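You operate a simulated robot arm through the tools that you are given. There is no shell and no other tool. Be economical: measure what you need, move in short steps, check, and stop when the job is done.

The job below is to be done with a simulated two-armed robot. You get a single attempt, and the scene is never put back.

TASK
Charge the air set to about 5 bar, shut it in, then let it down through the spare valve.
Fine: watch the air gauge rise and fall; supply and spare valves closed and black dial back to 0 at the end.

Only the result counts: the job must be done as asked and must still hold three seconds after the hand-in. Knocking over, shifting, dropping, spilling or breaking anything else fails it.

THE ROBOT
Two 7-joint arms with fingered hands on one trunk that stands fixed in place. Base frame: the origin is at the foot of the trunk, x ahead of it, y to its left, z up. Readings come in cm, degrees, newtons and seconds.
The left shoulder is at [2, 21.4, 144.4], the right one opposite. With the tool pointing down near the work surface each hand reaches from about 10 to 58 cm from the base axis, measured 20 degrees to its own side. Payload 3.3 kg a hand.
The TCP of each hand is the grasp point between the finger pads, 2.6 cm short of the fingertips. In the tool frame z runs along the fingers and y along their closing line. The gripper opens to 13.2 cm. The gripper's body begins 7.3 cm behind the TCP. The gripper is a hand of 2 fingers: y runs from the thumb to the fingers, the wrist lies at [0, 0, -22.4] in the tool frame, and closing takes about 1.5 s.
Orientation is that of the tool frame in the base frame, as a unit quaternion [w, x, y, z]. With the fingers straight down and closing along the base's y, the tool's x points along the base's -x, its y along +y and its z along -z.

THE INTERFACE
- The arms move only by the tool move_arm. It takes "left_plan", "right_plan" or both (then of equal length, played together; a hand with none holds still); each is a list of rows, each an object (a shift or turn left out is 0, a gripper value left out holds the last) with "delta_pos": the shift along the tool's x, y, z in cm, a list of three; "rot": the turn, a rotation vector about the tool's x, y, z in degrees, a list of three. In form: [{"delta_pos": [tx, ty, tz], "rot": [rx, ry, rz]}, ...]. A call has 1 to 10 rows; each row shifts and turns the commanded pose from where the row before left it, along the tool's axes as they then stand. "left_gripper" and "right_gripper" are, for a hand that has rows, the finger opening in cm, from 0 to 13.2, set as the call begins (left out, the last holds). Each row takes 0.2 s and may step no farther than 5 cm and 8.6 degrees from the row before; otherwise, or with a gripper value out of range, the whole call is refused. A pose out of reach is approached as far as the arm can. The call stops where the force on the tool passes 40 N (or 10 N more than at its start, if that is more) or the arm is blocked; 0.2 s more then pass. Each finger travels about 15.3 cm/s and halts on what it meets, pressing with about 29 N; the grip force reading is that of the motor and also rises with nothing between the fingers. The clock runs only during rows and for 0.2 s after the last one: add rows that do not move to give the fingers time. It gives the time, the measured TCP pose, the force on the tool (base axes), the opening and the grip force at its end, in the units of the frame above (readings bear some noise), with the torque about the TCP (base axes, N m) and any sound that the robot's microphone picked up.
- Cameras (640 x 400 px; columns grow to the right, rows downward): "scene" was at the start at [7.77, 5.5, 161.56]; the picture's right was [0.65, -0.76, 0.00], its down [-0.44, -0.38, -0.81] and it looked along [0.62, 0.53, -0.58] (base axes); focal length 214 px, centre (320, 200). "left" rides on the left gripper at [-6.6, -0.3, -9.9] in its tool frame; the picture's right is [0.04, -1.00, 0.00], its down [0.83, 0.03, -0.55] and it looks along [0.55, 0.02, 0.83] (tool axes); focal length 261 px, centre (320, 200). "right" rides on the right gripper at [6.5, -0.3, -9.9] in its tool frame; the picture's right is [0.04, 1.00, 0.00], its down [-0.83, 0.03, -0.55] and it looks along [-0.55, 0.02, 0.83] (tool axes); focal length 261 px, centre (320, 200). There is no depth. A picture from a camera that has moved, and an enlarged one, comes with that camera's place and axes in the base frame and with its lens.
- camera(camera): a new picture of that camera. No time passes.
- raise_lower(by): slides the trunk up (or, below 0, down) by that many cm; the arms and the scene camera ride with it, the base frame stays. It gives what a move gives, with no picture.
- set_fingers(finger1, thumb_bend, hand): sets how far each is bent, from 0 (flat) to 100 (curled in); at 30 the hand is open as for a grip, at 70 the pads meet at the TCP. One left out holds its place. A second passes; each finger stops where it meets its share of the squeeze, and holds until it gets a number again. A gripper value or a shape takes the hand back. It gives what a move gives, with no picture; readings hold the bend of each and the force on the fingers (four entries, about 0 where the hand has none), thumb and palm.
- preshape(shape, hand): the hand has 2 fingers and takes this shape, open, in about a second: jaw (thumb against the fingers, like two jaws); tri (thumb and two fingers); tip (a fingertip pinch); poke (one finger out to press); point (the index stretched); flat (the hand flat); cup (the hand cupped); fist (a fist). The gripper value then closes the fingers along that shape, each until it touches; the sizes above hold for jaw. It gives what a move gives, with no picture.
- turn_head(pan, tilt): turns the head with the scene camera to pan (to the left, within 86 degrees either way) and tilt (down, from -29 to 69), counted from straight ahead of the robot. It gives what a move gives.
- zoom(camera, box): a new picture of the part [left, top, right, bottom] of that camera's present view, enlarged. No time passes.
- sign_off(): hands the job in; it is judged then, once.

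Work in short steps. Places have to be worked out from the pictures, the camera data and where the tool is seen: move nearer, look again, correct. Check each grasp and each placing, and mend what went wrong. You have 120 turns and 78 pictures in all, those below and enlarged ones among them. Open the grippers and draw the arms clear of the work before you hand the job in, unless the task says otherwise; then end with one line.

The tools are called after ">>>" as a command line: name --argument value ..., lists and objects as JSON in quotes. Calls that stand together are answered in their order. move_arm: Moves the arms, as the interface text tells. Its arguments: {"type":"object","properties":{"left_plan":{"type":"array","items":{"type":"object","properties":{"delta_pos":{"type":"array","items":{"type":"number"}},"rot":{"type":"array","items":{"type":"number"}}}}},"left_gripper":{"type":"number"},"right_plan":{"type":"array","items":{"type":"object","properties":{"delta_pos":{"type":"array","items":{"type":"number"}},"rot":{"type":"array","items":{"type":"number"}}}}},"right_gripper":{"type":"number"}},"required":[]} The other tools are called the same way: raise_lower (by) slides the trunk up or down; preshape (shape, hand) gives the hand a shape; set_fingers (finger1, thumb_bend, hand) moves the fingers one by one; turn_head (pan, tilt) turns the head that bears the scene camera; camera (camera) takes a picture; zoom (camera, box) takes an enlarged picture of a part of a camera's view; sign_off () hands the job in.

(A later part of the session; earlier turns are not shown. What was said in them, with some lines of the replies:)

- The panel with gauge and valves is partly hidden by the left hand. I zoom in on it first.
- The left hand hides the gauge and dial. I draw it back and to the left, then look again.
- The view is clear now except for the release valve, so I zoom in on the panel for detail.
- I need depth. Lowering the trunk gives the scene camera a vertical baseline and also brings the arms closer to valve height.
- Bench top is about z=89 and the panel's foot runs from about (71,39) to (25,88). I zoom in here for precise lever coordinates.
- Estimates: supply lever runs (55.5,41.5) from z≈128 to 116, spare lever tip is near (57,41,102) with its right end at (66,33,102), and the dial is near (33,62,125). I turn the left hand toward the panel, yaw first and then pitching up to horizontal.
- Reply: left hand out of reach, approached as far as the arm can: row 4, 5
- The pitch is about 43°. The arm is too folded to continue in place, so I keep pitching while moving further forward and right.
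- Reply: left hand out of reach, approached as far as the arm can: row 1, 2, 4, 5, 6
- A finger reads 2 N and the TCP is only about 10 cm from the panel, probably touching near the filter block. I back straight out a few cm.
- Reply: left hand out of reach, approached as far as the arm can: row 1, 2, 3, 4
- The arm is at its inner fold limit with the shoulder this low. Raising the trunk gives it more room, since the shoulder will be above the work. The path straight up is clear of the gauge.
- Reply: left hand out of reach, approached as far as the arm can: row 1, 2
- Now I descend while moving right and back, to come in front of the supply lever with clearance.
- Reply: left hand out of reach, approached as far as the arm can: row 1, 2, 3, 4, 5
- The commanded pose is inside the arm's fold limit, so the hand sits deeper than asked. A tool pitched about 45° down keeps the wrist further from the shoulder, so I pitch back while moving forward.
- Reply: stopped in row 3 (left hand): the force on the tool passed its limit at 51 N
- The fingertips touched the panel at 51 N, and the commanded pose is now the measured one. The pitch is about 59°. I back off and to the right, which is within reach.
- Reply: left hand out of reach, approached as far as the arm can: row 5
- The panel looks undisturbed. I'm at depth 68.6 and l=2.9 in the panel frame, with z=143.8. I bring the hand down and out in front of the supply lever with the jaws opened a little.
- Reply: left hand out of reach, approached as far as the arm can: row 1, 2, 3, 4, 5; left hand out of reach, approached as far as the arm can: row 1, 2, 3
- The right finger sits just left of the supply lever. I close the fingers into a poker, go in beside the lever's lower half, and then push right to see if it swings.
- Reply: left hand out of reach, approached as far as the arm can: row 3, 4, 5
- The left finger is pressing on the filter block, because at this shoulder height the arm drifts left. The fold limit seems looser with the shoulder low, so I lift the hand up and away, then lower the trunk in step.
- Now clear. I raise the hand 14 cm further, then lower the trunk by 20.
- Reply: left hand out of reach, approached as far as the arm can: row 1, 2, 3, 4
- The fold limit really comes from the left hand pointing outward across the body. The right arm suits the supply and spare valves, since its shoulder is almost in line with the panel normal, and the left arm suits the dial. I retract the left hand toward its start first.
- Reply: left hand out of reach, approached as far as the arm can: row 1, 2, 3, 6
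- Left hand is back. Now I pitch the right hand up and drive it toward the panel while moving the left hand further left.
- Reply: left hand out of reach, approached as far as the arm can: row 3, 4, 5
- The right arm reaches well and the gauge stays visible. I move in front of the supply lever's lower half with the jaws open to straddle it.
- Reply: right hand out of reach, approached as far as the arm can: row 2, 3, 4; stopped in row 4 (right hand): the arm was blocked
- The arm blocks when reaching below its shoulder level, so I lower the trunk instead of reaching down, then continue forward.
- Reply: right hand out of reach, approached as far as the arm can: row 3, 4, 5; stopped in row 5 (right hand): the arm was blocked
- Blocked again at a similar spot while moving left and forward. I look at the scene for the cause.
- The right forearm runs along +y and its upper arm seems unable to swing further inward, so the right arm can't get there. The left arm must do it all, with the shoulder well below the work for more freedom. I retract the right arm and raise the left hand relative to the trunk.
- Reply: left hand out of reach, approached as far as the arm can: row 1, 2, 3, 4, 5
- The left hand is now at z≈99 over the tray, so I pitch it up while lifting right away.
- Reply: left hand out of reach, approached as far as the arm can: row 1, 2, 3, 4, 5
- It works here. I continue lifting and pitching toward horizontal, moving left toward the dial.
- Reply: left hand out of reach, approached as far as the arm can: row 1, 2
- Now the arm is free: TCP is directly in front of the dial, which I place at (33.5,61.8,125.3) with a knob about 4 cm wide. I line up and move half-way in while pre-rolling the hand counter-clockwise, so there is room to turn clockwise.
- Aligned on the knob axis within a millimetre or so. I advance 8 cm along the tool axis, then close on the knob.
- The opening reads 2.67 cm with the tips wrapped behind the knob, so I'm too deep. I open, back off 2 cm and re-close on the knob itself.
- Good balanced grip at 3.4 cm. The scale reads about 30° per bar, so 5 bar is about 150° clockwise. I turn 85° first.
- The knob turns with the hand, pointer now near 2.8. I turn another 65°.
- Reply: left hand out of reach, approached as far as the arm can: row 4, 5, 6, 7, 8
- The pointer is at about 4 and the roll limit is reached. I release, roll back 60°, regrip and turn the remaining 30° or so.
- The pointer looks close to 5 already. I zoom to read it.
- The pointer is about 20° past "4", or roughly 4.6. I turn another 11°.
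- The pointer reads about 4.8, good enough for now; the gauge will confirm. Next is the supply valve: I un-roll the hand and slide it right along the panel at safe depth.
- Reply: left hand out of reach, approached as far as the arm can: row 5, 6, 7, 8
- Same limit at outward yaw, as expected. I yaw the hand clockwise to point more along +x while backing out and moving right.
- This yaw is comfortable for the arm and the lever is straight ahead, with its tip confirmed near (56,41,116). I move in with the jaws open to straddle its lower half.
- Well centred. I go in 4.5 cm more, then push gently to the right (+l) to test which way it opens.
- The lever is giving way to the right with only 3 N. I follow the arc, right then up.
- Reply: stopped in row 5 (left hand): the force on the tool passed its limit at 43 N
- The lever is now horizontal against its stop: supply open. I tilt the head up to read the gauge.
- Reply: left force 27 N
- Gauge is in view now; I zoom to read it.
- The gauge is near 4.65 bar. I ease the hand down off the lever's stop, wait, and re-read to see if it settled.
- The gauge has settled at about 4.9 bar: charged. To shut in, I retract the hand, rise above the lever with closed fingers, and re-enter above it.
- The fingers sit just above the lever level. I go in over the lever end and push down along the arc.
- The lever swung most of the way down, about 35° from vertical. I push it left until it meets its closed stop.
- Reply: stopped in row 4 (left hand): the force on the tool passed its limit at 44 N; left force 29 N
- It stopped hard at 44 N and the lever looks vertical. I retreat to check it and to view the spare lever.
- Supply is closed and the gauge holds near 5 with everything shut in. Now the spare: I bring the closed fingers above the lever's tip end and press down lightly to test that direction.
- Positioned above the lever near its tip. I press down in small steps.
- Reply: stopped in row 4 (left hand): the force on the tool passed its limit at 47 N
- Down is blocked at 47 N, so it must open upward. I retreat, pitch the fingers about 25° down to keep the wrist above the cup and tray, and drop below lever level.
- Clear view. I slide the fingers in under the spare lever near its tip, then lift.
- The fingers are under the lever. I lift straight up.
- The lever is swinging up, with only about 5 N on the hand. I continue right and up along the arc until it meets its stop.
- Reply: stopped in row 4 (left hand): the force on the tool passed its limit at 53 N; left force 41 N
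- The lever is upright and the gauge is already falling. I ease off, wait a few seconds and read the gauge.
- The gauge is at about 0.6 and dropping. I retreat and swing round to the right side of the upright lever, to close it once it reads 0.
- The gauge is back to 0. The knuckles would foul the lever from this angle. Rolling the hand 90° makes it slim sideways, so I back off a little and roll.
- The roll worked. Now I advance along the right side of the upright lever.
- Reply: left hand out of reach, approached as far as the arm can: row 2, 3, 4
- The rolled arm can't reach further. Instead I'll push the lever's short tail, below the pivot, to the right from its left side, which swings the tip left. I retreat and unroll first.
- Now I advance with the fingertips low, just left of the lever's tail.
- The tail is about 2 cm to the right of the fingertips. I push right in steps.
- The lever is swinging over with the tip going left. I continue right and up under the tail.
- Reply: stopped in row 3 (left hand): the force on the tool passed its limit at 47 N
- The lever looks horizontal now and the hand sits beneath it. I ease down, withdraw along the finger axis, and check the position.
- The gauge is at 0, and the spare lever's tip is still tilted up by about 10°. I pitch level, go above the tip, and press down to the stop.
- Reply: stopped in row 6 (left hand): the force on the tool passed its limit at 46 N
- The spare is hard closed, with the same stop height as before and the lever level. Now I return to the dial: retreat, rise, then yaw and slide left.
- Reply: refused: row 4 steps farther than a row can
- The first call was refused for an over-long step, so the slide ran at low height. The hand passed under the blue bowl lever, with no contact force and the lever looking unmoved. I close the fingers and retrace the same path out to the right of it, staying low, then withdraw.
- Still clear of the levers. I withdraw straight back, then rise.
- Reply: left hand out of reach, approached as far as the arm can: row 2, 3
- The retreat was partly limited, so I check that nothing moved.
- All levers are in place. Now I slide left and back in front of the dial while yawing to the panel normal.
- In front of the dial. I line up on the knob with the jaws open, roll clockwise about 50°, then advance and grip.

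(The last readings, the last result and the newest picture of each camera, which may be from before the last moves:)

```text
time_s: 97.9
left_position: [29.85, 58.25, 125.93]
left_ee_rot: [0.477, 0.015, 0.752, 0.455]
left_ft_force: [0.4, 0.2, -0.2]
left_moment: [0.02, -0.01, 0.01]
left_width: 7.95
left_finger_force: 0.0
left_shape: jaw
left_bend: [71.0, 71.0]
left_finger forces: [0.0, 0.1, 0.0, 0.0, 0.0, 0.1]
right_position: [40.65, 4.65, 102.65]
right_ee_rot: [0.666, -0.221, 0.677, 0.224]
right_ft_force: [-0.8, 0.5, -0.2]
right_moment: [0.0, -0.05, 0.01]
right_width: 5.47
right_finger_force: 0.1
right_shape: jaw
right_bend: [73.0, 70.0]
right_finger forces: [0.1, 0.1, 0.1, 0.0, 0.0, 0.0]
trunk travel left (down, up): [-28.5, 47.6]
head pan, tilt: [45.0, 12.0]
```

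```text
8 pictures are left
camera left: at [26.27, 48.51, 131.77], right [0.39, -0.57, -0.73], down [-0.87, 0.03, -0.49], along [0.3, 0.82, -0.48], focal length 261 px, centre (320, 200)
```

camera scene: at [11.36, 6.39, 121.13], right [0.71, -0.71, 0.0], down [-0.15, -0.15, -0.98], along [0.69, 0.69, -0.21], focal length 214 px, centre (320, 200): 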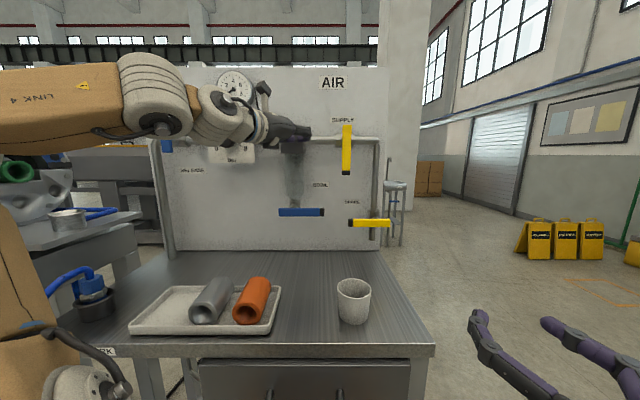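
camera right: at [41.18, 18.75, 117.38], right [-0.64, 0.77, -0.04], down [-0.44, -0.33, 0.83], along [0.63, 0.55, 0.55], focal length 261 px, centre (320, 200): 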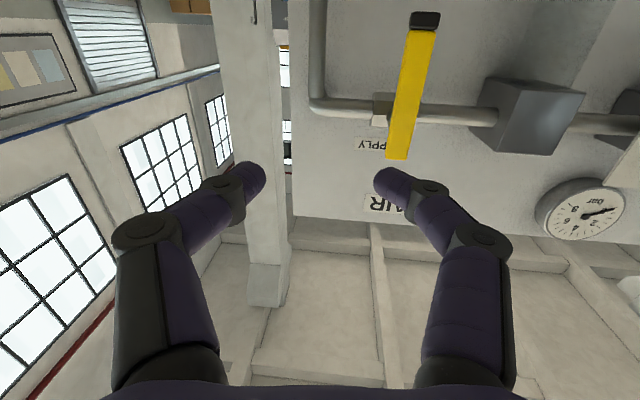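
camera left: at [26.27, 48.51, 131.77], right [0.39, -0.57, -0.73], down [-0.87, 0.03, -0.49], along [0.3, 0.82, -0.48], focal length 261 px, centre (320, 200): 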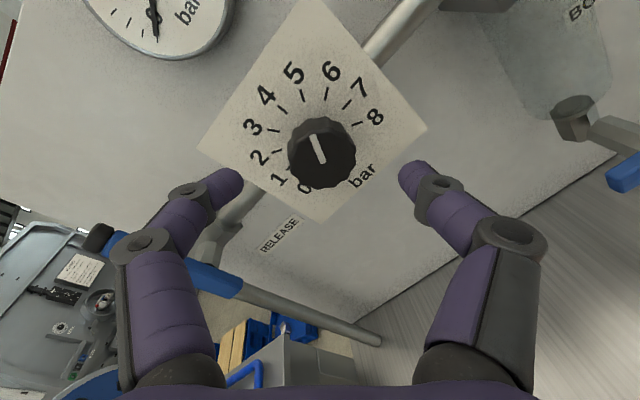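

Aligned. I advance 3.6 cm, grip, and turn counter-clockwise.

>>> move_arm --left_plan '[{"delta_pos": [0, 0, 1.8]}, {"delta_pos": [0, 0, 1.8]}]'

>>> move_arm --left_plan '[{}, {}, {}, {}, {}]' --left_gripper 3

>>> move_arm --left_plan '[{"rot": [0, 0, -8.5]}, {"rot": [0, 0, -8.5]}, {"rot": [0, 0, -8.5]}, {"rot": [0, 0, -8.5]}, {"rot": [0, 0, -8.5]}, {"rot": [0, 0, -8.5]}, {"rot": [0, 0, -8.5]}, {"rot": [0, 0, -8.5]}, {"rot": [0, 0, -8.5]}, {"rot": [0, 0, -8.5]}]'

>>> move_arm --left_plan '[{"rot": [0, 0, -8.5]}, {"rot": [0, 0, -8.5]}, {"rot": [0, 0, -8.5]}, {"rot": [0, 0, -8.5]}]'

>>> camera --camera "left"

```text
time_s: 98.5
left_position: [32.63, 60.86, 125.53]
left_ee_rot: [0.477, 0.015, 0.752, 0.455]
left_ft_force: [0.7, -1.1, 0.5]
left_moment: [0.01, -0.02, -0.01]
left_width: 7.98
left_finger_force: 0.2
left_shape: jaw
left_bend: [71.0, 71.0]
left_finger forces: [0.0, 0.0, 0.0, 0.0, 0.0, 0.1]
right_position: [40.76, 4.64, 102.46]
right_ee_rot: [0.667, -0.22, 0.676, 0.223]
right_ft_force: [-0.9, -0.5, 0.6]
right_moment: [-0.03, 0.02, -0.01]
right_width: 5.49
right_finger_force: 0.0
right_shape: jaw
right_bend: [73.0, 70.0]
right_finger forces: [0.1, 0.0, 0.0, 0.0, 0.1, 0.1]
trunk travel left (down, up): [-28.5, 47.6]
head pan, tilt: [45.0, 12.0]
```

```text
time_s: 99.7
left_position: [32.66, 60.56, 125.66]
left_ee_rot: [0.477, 0.016, 0.752, 0.455]
left_ft_force: [2.2, 0.3, 1.0]
left_moment: [0.05, -0.08, 0.03]
left_width: 3.32
left_finger_force: 29.0
left_shape: jaw
left_bend: [74.0, 70.0]
left_finger forces: [25.3, 0.0, 0.0, 0.0, 26.6, 0.0]
right_position: [40.73, 4.83, 102.56]
right_ee_rot: [0.666, -0.222, 0.676, 0.224]
right_ft_force: [0.7, -0.4, 0.7]
right_moment: [-0.01, -0.01, 0.0]
right_width: 5.49
right_finger_force: 0.0
right_shape: jaw
right_bend: [73.0, 70.0]
right_finger forces: [0.0, 0.0, 0.0, 0.0, 0.1, 0.0]
trunk travel left (down, up): [-28.5, 47.6]
head pan, tilt: [45.0, 12.0]
```

```text
time_s: 101.9
left_position: [32.45, 60.85, 125.54]
left_ee_rot: [0.66, -0.498, 0.563, 0.012]
left_ft_force: [-3.8, 12.8, 16.0]
left_moment: [0.52, -0.4, -0.15]
left_width: 3.2
left_finger_force: 29.0
left_shape: jaw
left_bend: [71.0, 72.0]
left_finger forces: [27.4, 0.0, 0.0, 0.0, 30.0, 0.0]
right_position: [40.61, 4.83, 102.67]
right_ee_rot: [0.666, -0.221, 0.676, 0.223]
right_ft_force: [0.6, -0.2, 0.1]
right_moment: [0.02, 0.01, -0.01]
right_width: 5.5
right_finger_force: 0.0
right_shape: jaw
right_bend: [73.0, 70.0]
right_finger forces: [0.1, 0.0, 0.0, 0.0, 0.0, 0.1]
trunk travel left (down, up): [-28.5, 47.6]
head pan, tilt: [45.0, 12.0]
```

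```text
time_s: 102.9
left_position: [32.11, 60.89, 125.6]
left_ee_rot: [-0.634, 0.641, -0.393, 0.181]
left_ft_force: [-11.1, 14.5, 10.2]
left_moment: [0.67, -0.52, 0.11]
left_width: 3.22
left_finger_force: 28.8
left_shape: jaw
left_bend: [71.0, 72.0]
left_finger forces: [28.6, 0.0, 0.1, 0.0, 34.7, 0.0]
right_position: [40.43, 4.92, 102.69]
right_ee_rot: [0.667, -0.222, 0.675, 0.223]
right_ft_force: [0.0, 0.9, 0.2]
right_moment: [-0.02, -0.03, 0.02]
right_width: 5.47
right_finger_force: 0.0
right_shape: jaw
right_bend: [73.0, 70.0]
right_finger forces: [0.0, 0.0, 0.0, 0.1, 0.0, 0.1]
trunk travel left (down, up): [-28.5, 47.6]
head pan, tilt: [45.0, 12.0]
```

```text
7 pictures are left
camera left: at [20.93, 59.03, 128.96], right [0.3, -0.14, 0.94], down [0.11, -0.98, -0.18], along [0.95, 0.16, -0.28], focal length 261 px, centre (320, 200)
```

left: 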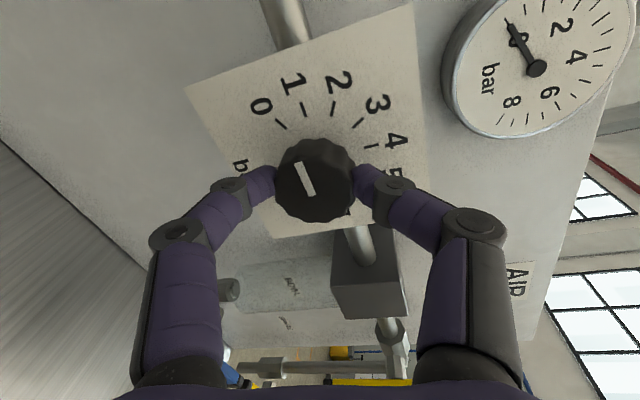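

About 0.85 remains on the dial. I keep turning another 26-30° toward the zero stop.

>>> move_arm --left_plan '[{"rot": [0, 0, -8.5]}, {"rot": [0, 0, -8.5]}, {"rot": [0, 0, -8.5]}]'

>>> zoom --camera "left" --box '[180, 20, 460, 240]'

```text
time_s: 103.7
left_position: [32.27, 61.07, 125.5]
left_ee_rot: [-0.579, 0.712, -0.241, 0.316]
left_ft_force: [-17.0, 16.1, 1.4]
left_moment: [0.65, -0.46, 0.45]
left_width: 3.22
left_finger_force: 28.9
left_shape: jaw
left_bend: [71.0, 73.0]
left_finger forces: [29.7, 0.0, 0.0, 0.0, 37.2, 0.0]
right_position: [40.4, 4.97, 102.64]
right_ee_rot: [0.667, -0.221, 0.676, 0.222]
right_ft_force: [0.3, -0.6, 0.4]
right_moment: [0.0, -0.01, 0.02]
right_width: 5.49
right_finger_force: 0.1
right_shape: jaw
right_bend: [73.0, 70.0]
right_finger forces: [0.1, 0.1, 0.0, 0.0, 0.0, 0.0]
trunk travel left (down, up): [-28.5, 47.6]
head pan, tilt: [45.0, 12.0]
```

```text
1.82 times, centred on (320, 130) of left
camera zoom: at [20.4, 59.09, 126.04], right [0.01, 0.19, 0.98], down [0.17, -0.97, 0.18], along [0.99, 0.16, -0.04], focal length 474 px, centre (320, 327)
```

zoom: 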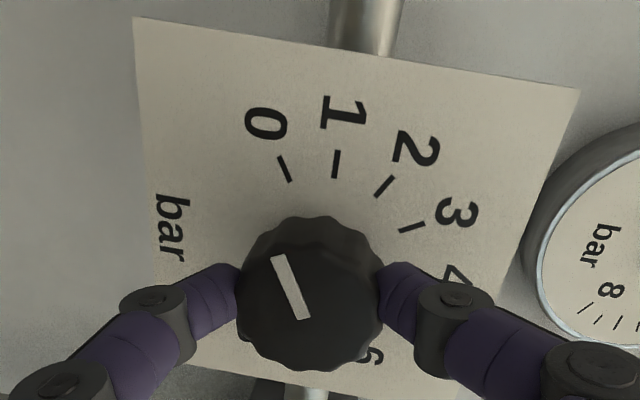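

The pointer is parallel to the 0 tick, within about 0.05. I nudge a few more degrees to seat it at the stop, then release and back off.

>>> move_arm --left_plan '[{"rot": [0, 0, -4]}, {"rot": [0, 0, -3]}, {}]'

>>> move_arm --left_plan '[{}, {}, {}, {"delta_pos": [0, 0, -1.5]}, {"delta_pos": [0, 0, -2]}, {"delta_pos": [0, 0, -2]}]' --left_gripper 8

>>> zoom --camera "left" --box '[180, 20, 460, 240]'

```text
time_s: 104.5
left_position: [32.16, 61.04, 125.37]
left_ee_rot: [-0.558, 0.725, -0.199, 0.35]
left_ft_force: [-19.0, 15.8, 0.6]
left_moment: [0.92, 0.04, 0.48]
left_width: 3.24
left_finger_force: 28.8
left_shape: jaw
left_bend: [71.0, 73.0]
left_finger forces: [31.6, 0.0, 0.0, 0.0, 36.8, 0.1]
right_position: [40.48, 4.87, 102.79]
right_ee_rot: [0.666, -0.222, 0.676, 0.223]
right_ft_force: [0.2, 0.6, 0.2]
right_moment: [-0.01, 0.02, -0.03]
right_width: 5.5
right_finger_force: 0.0
right_shape: jaw
right_bend: [73.0, 70.0]
right_finger forces: [0.1, 0.1, 0.0, 0.1, 0.0, 0.0]
trunk travel left (down, up): [-28.5, 47.6]
head pan, tilt: [45.0, 12.0]
```

```text
time_s: 105.9
left_position: [28.42, 56.88, 126.32]
left_ee_rot: [-0.557, 0.726, -0.2, 0.351]
left_ft_force: [0.4, 0.2, -0.5]
left_moment: [0.0, 0.0, -0.02]
left_width: 7.97
left_finger_force: 0.1
left_shape: jaw
left_bend: [71.0, 71.0]
left_finger forces: [0.1, 0.1, 0.0, 0.0, 0.1, 0.0]
right_position: [40.58, 4.69, 102.55]
right_ee_rot: [0.666, -0.22, 0.677, 0.223]
right_ft_force: [0.4, -0.1, 0.2]
right_moment: [0.02, -0.01, 0.04]
right_width: 5.5
right_finger_force: 0.1
right_shape: jaw
right_bend: [73.0, 70.0]
right_finger forces: [0.0, 0.0, 0.0, 0.0, 0.1, 0.0]
trunk travel left (down, up): [-28.5, 47.6]
head pan, tilt: [45.0, 12.0]
```

```text
1.82 times, centred on (320, 130) of left
camera zoom: at [16.79, 54.86, 126.09], right [-0.07, 0.27, 0.96], down [0.16, -0.95, 0.28], along [0.98, 0.17, 0.03], focal length 474 px, centre (320, 327)
```

zoom: 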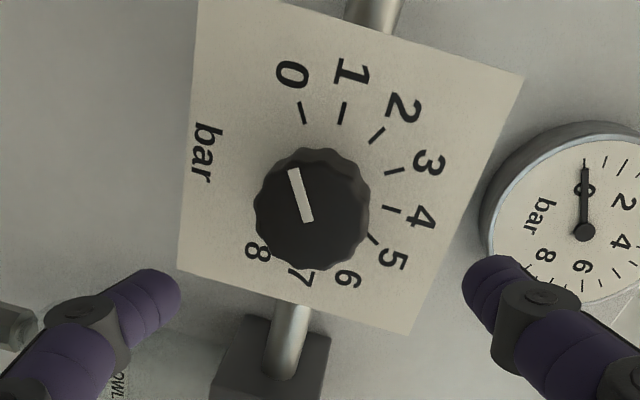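

The dial is at 0 and the gauge at 0. I unroll and back the left hand clear, then take a final look.

>>> move_arm --left_plan '[{"delta_pos": [0, 0, -2.5]}, {"delta_pos": [0, 0, -2.5]}, {"rot": [0, 0, 8.5]}, {"rot": [0, 0, 8.5]}, {"rot": [0, 0, 8.5]}, {"rot": [0, 0, 8.5]}, {"rot": [0, 0, 8.5]}, {"rot": [0, 0, 8.5]}, {"rot": [0, 0, 8.5]}, {"rot": [0, 0, 8.5]}]' --right_plan '[{"delta_pos": [0, 0, -2]}, {"delta_pos": [0, 0, -2]}, {"delta_pos": [0, 0, -2]}, {}, {}, {}, {}, {}, {}, {}]' --right_gripper 10

>>> turn_head --pan 48 --tilt 10

>>> camera --camera "scene"

```text
time_s: 108.1
left_position: [24.9, 53.58, 126.91]
left_ee_rot: [0.659, -0.488, 0.572, 0.022]
left_ft_force: [-0.6, 0.3, -0.6]
left_moment: [-0.04, 0.01, 0.01]
left_width: 7.97
left_finger_force: 0.1
left_shape: jaw
left_bend: [71.0, 71.0]
left_finger forces: [0.0, 0.0, 0.1, 0.0, 0.0, 0.0]
right_position: [37.31, 2.37, 102.73]
right_ee_rot: [0.667, -0.221, 0.676, 0.224]
right_ft_force: [0.8, -0.4, 0.5]
right_moment: [-0.03, -0.02, 0.04]
right_width: 9.97
right_finger_force: 0.1
right_shape: jaw
right_bend: [63.0, 49.0]
right_finger forces: [0.0, 0.0, 0.0, 0.0, 0.0, 0.1]
right hand out of reach, approached as far as the arm can: row 3
trunk travel left (down, up): [-28.5, 47.6]
head pan, tilt: [45.0, 12.0]
```

```text
time_s: 108.7
left_position: [24.91, 53.7, 126.96]
left_ee_rot: [0.659, -0.49, 0.571, 0.021]
left_ft_force: [1.0, -0.2, 0.6]
left_moment: [0.04, 0.02, 0.01]
left_width: 7.94
left_finger_force: 0.1
left_shape: jaw
left_bend: [71.0, 71.0]
left_finger forces: [0.0, 0.0, 0.0, 0.1, 0.0, 0.1]
right_position: [37.3, 2.49, 102.69]
right_ee_rot: [0.666, -0.221, 0.676, 0.224]
right_ft_force: [0.6, 0.2, -0.2]
right_moment: [-0.01, -0.01, -0.02]
right_width: 9.99
right_finger_force: 0.1
right_shape: jaw
right_bend: [63.0, 49.0]
right_finger forces: [0.0, 0.1, 0.1, 0.0, 0.1, 0.0]
trunk travel left (down, up): [-28.5, 47.6]
head pan, tilt: [48.0, 10.0]
```

```text
4 pictures are left
camera scene: at [10.99, 6.73, 121.46], right [0.74, -0.67, 0.0], down [-0.12, -0.13, -0.98], along [0.66, 0.73, -0.17], focal length 214 px, centre (320, 200)
```

scene: 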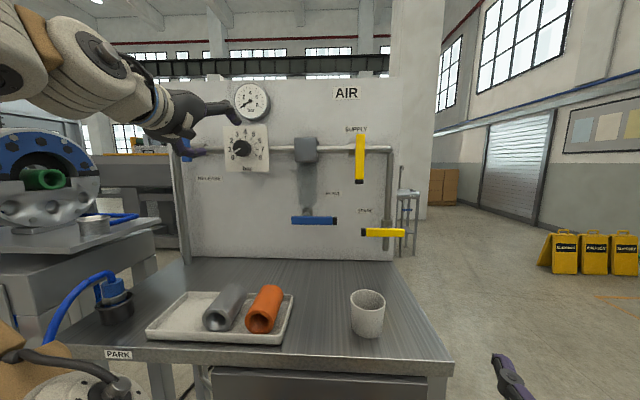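

Everything stands as it should. One zoom for the final check of the dial and valves.

>>> zoom --camera "scene" --box '[190, 70, 420, 250]'

>>> zoom --camera "scene" --box '[215, 75, 285, 180]'

```text
2.22 times, centred on (305, 160) of scene
camera zoom: at [10.99, 6.73, 121.46], right [0.74, -0.67, 0.0], down [-0.12, -0.13, -0.98], along [0.66, 0.73, -0.17], focal length 477 px, centre (353, 289)
```

zoom: 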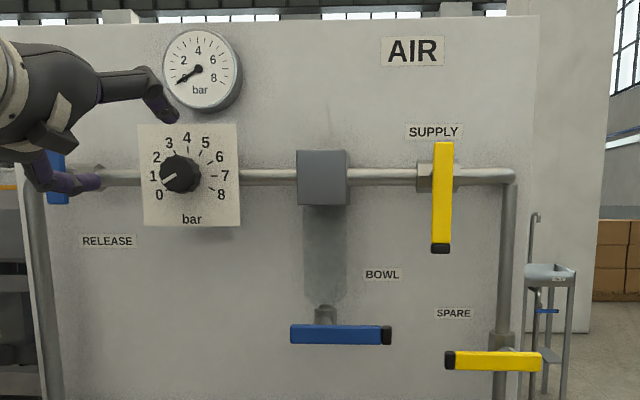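

```text
3.81 times, centred on (250, 128) of scene
camera zoom: at [10.99, 6.73, 121.46], right [0.74, -0.67, 0.0], down [-0.12, -0.13, -0.98], along [0.66, 0.73, -0.17], focal length 817 px, centre (587, 476)
```

zoom: 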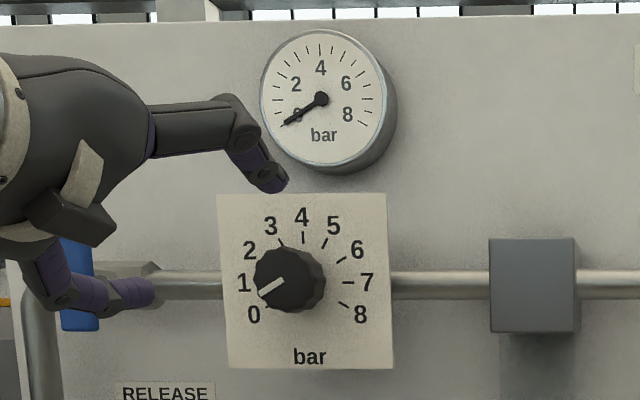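

Supply and spare are both closed, the dial and gauge both read 0, and the hands are open and clear. I hand in.

>>> sign_off

```text
The job is handed in.
```

The air set was charged to about 4.9 bar, shut in, and let down to 0 through the spare valve; supply and spare valves are closed and the black dial is back at 0.
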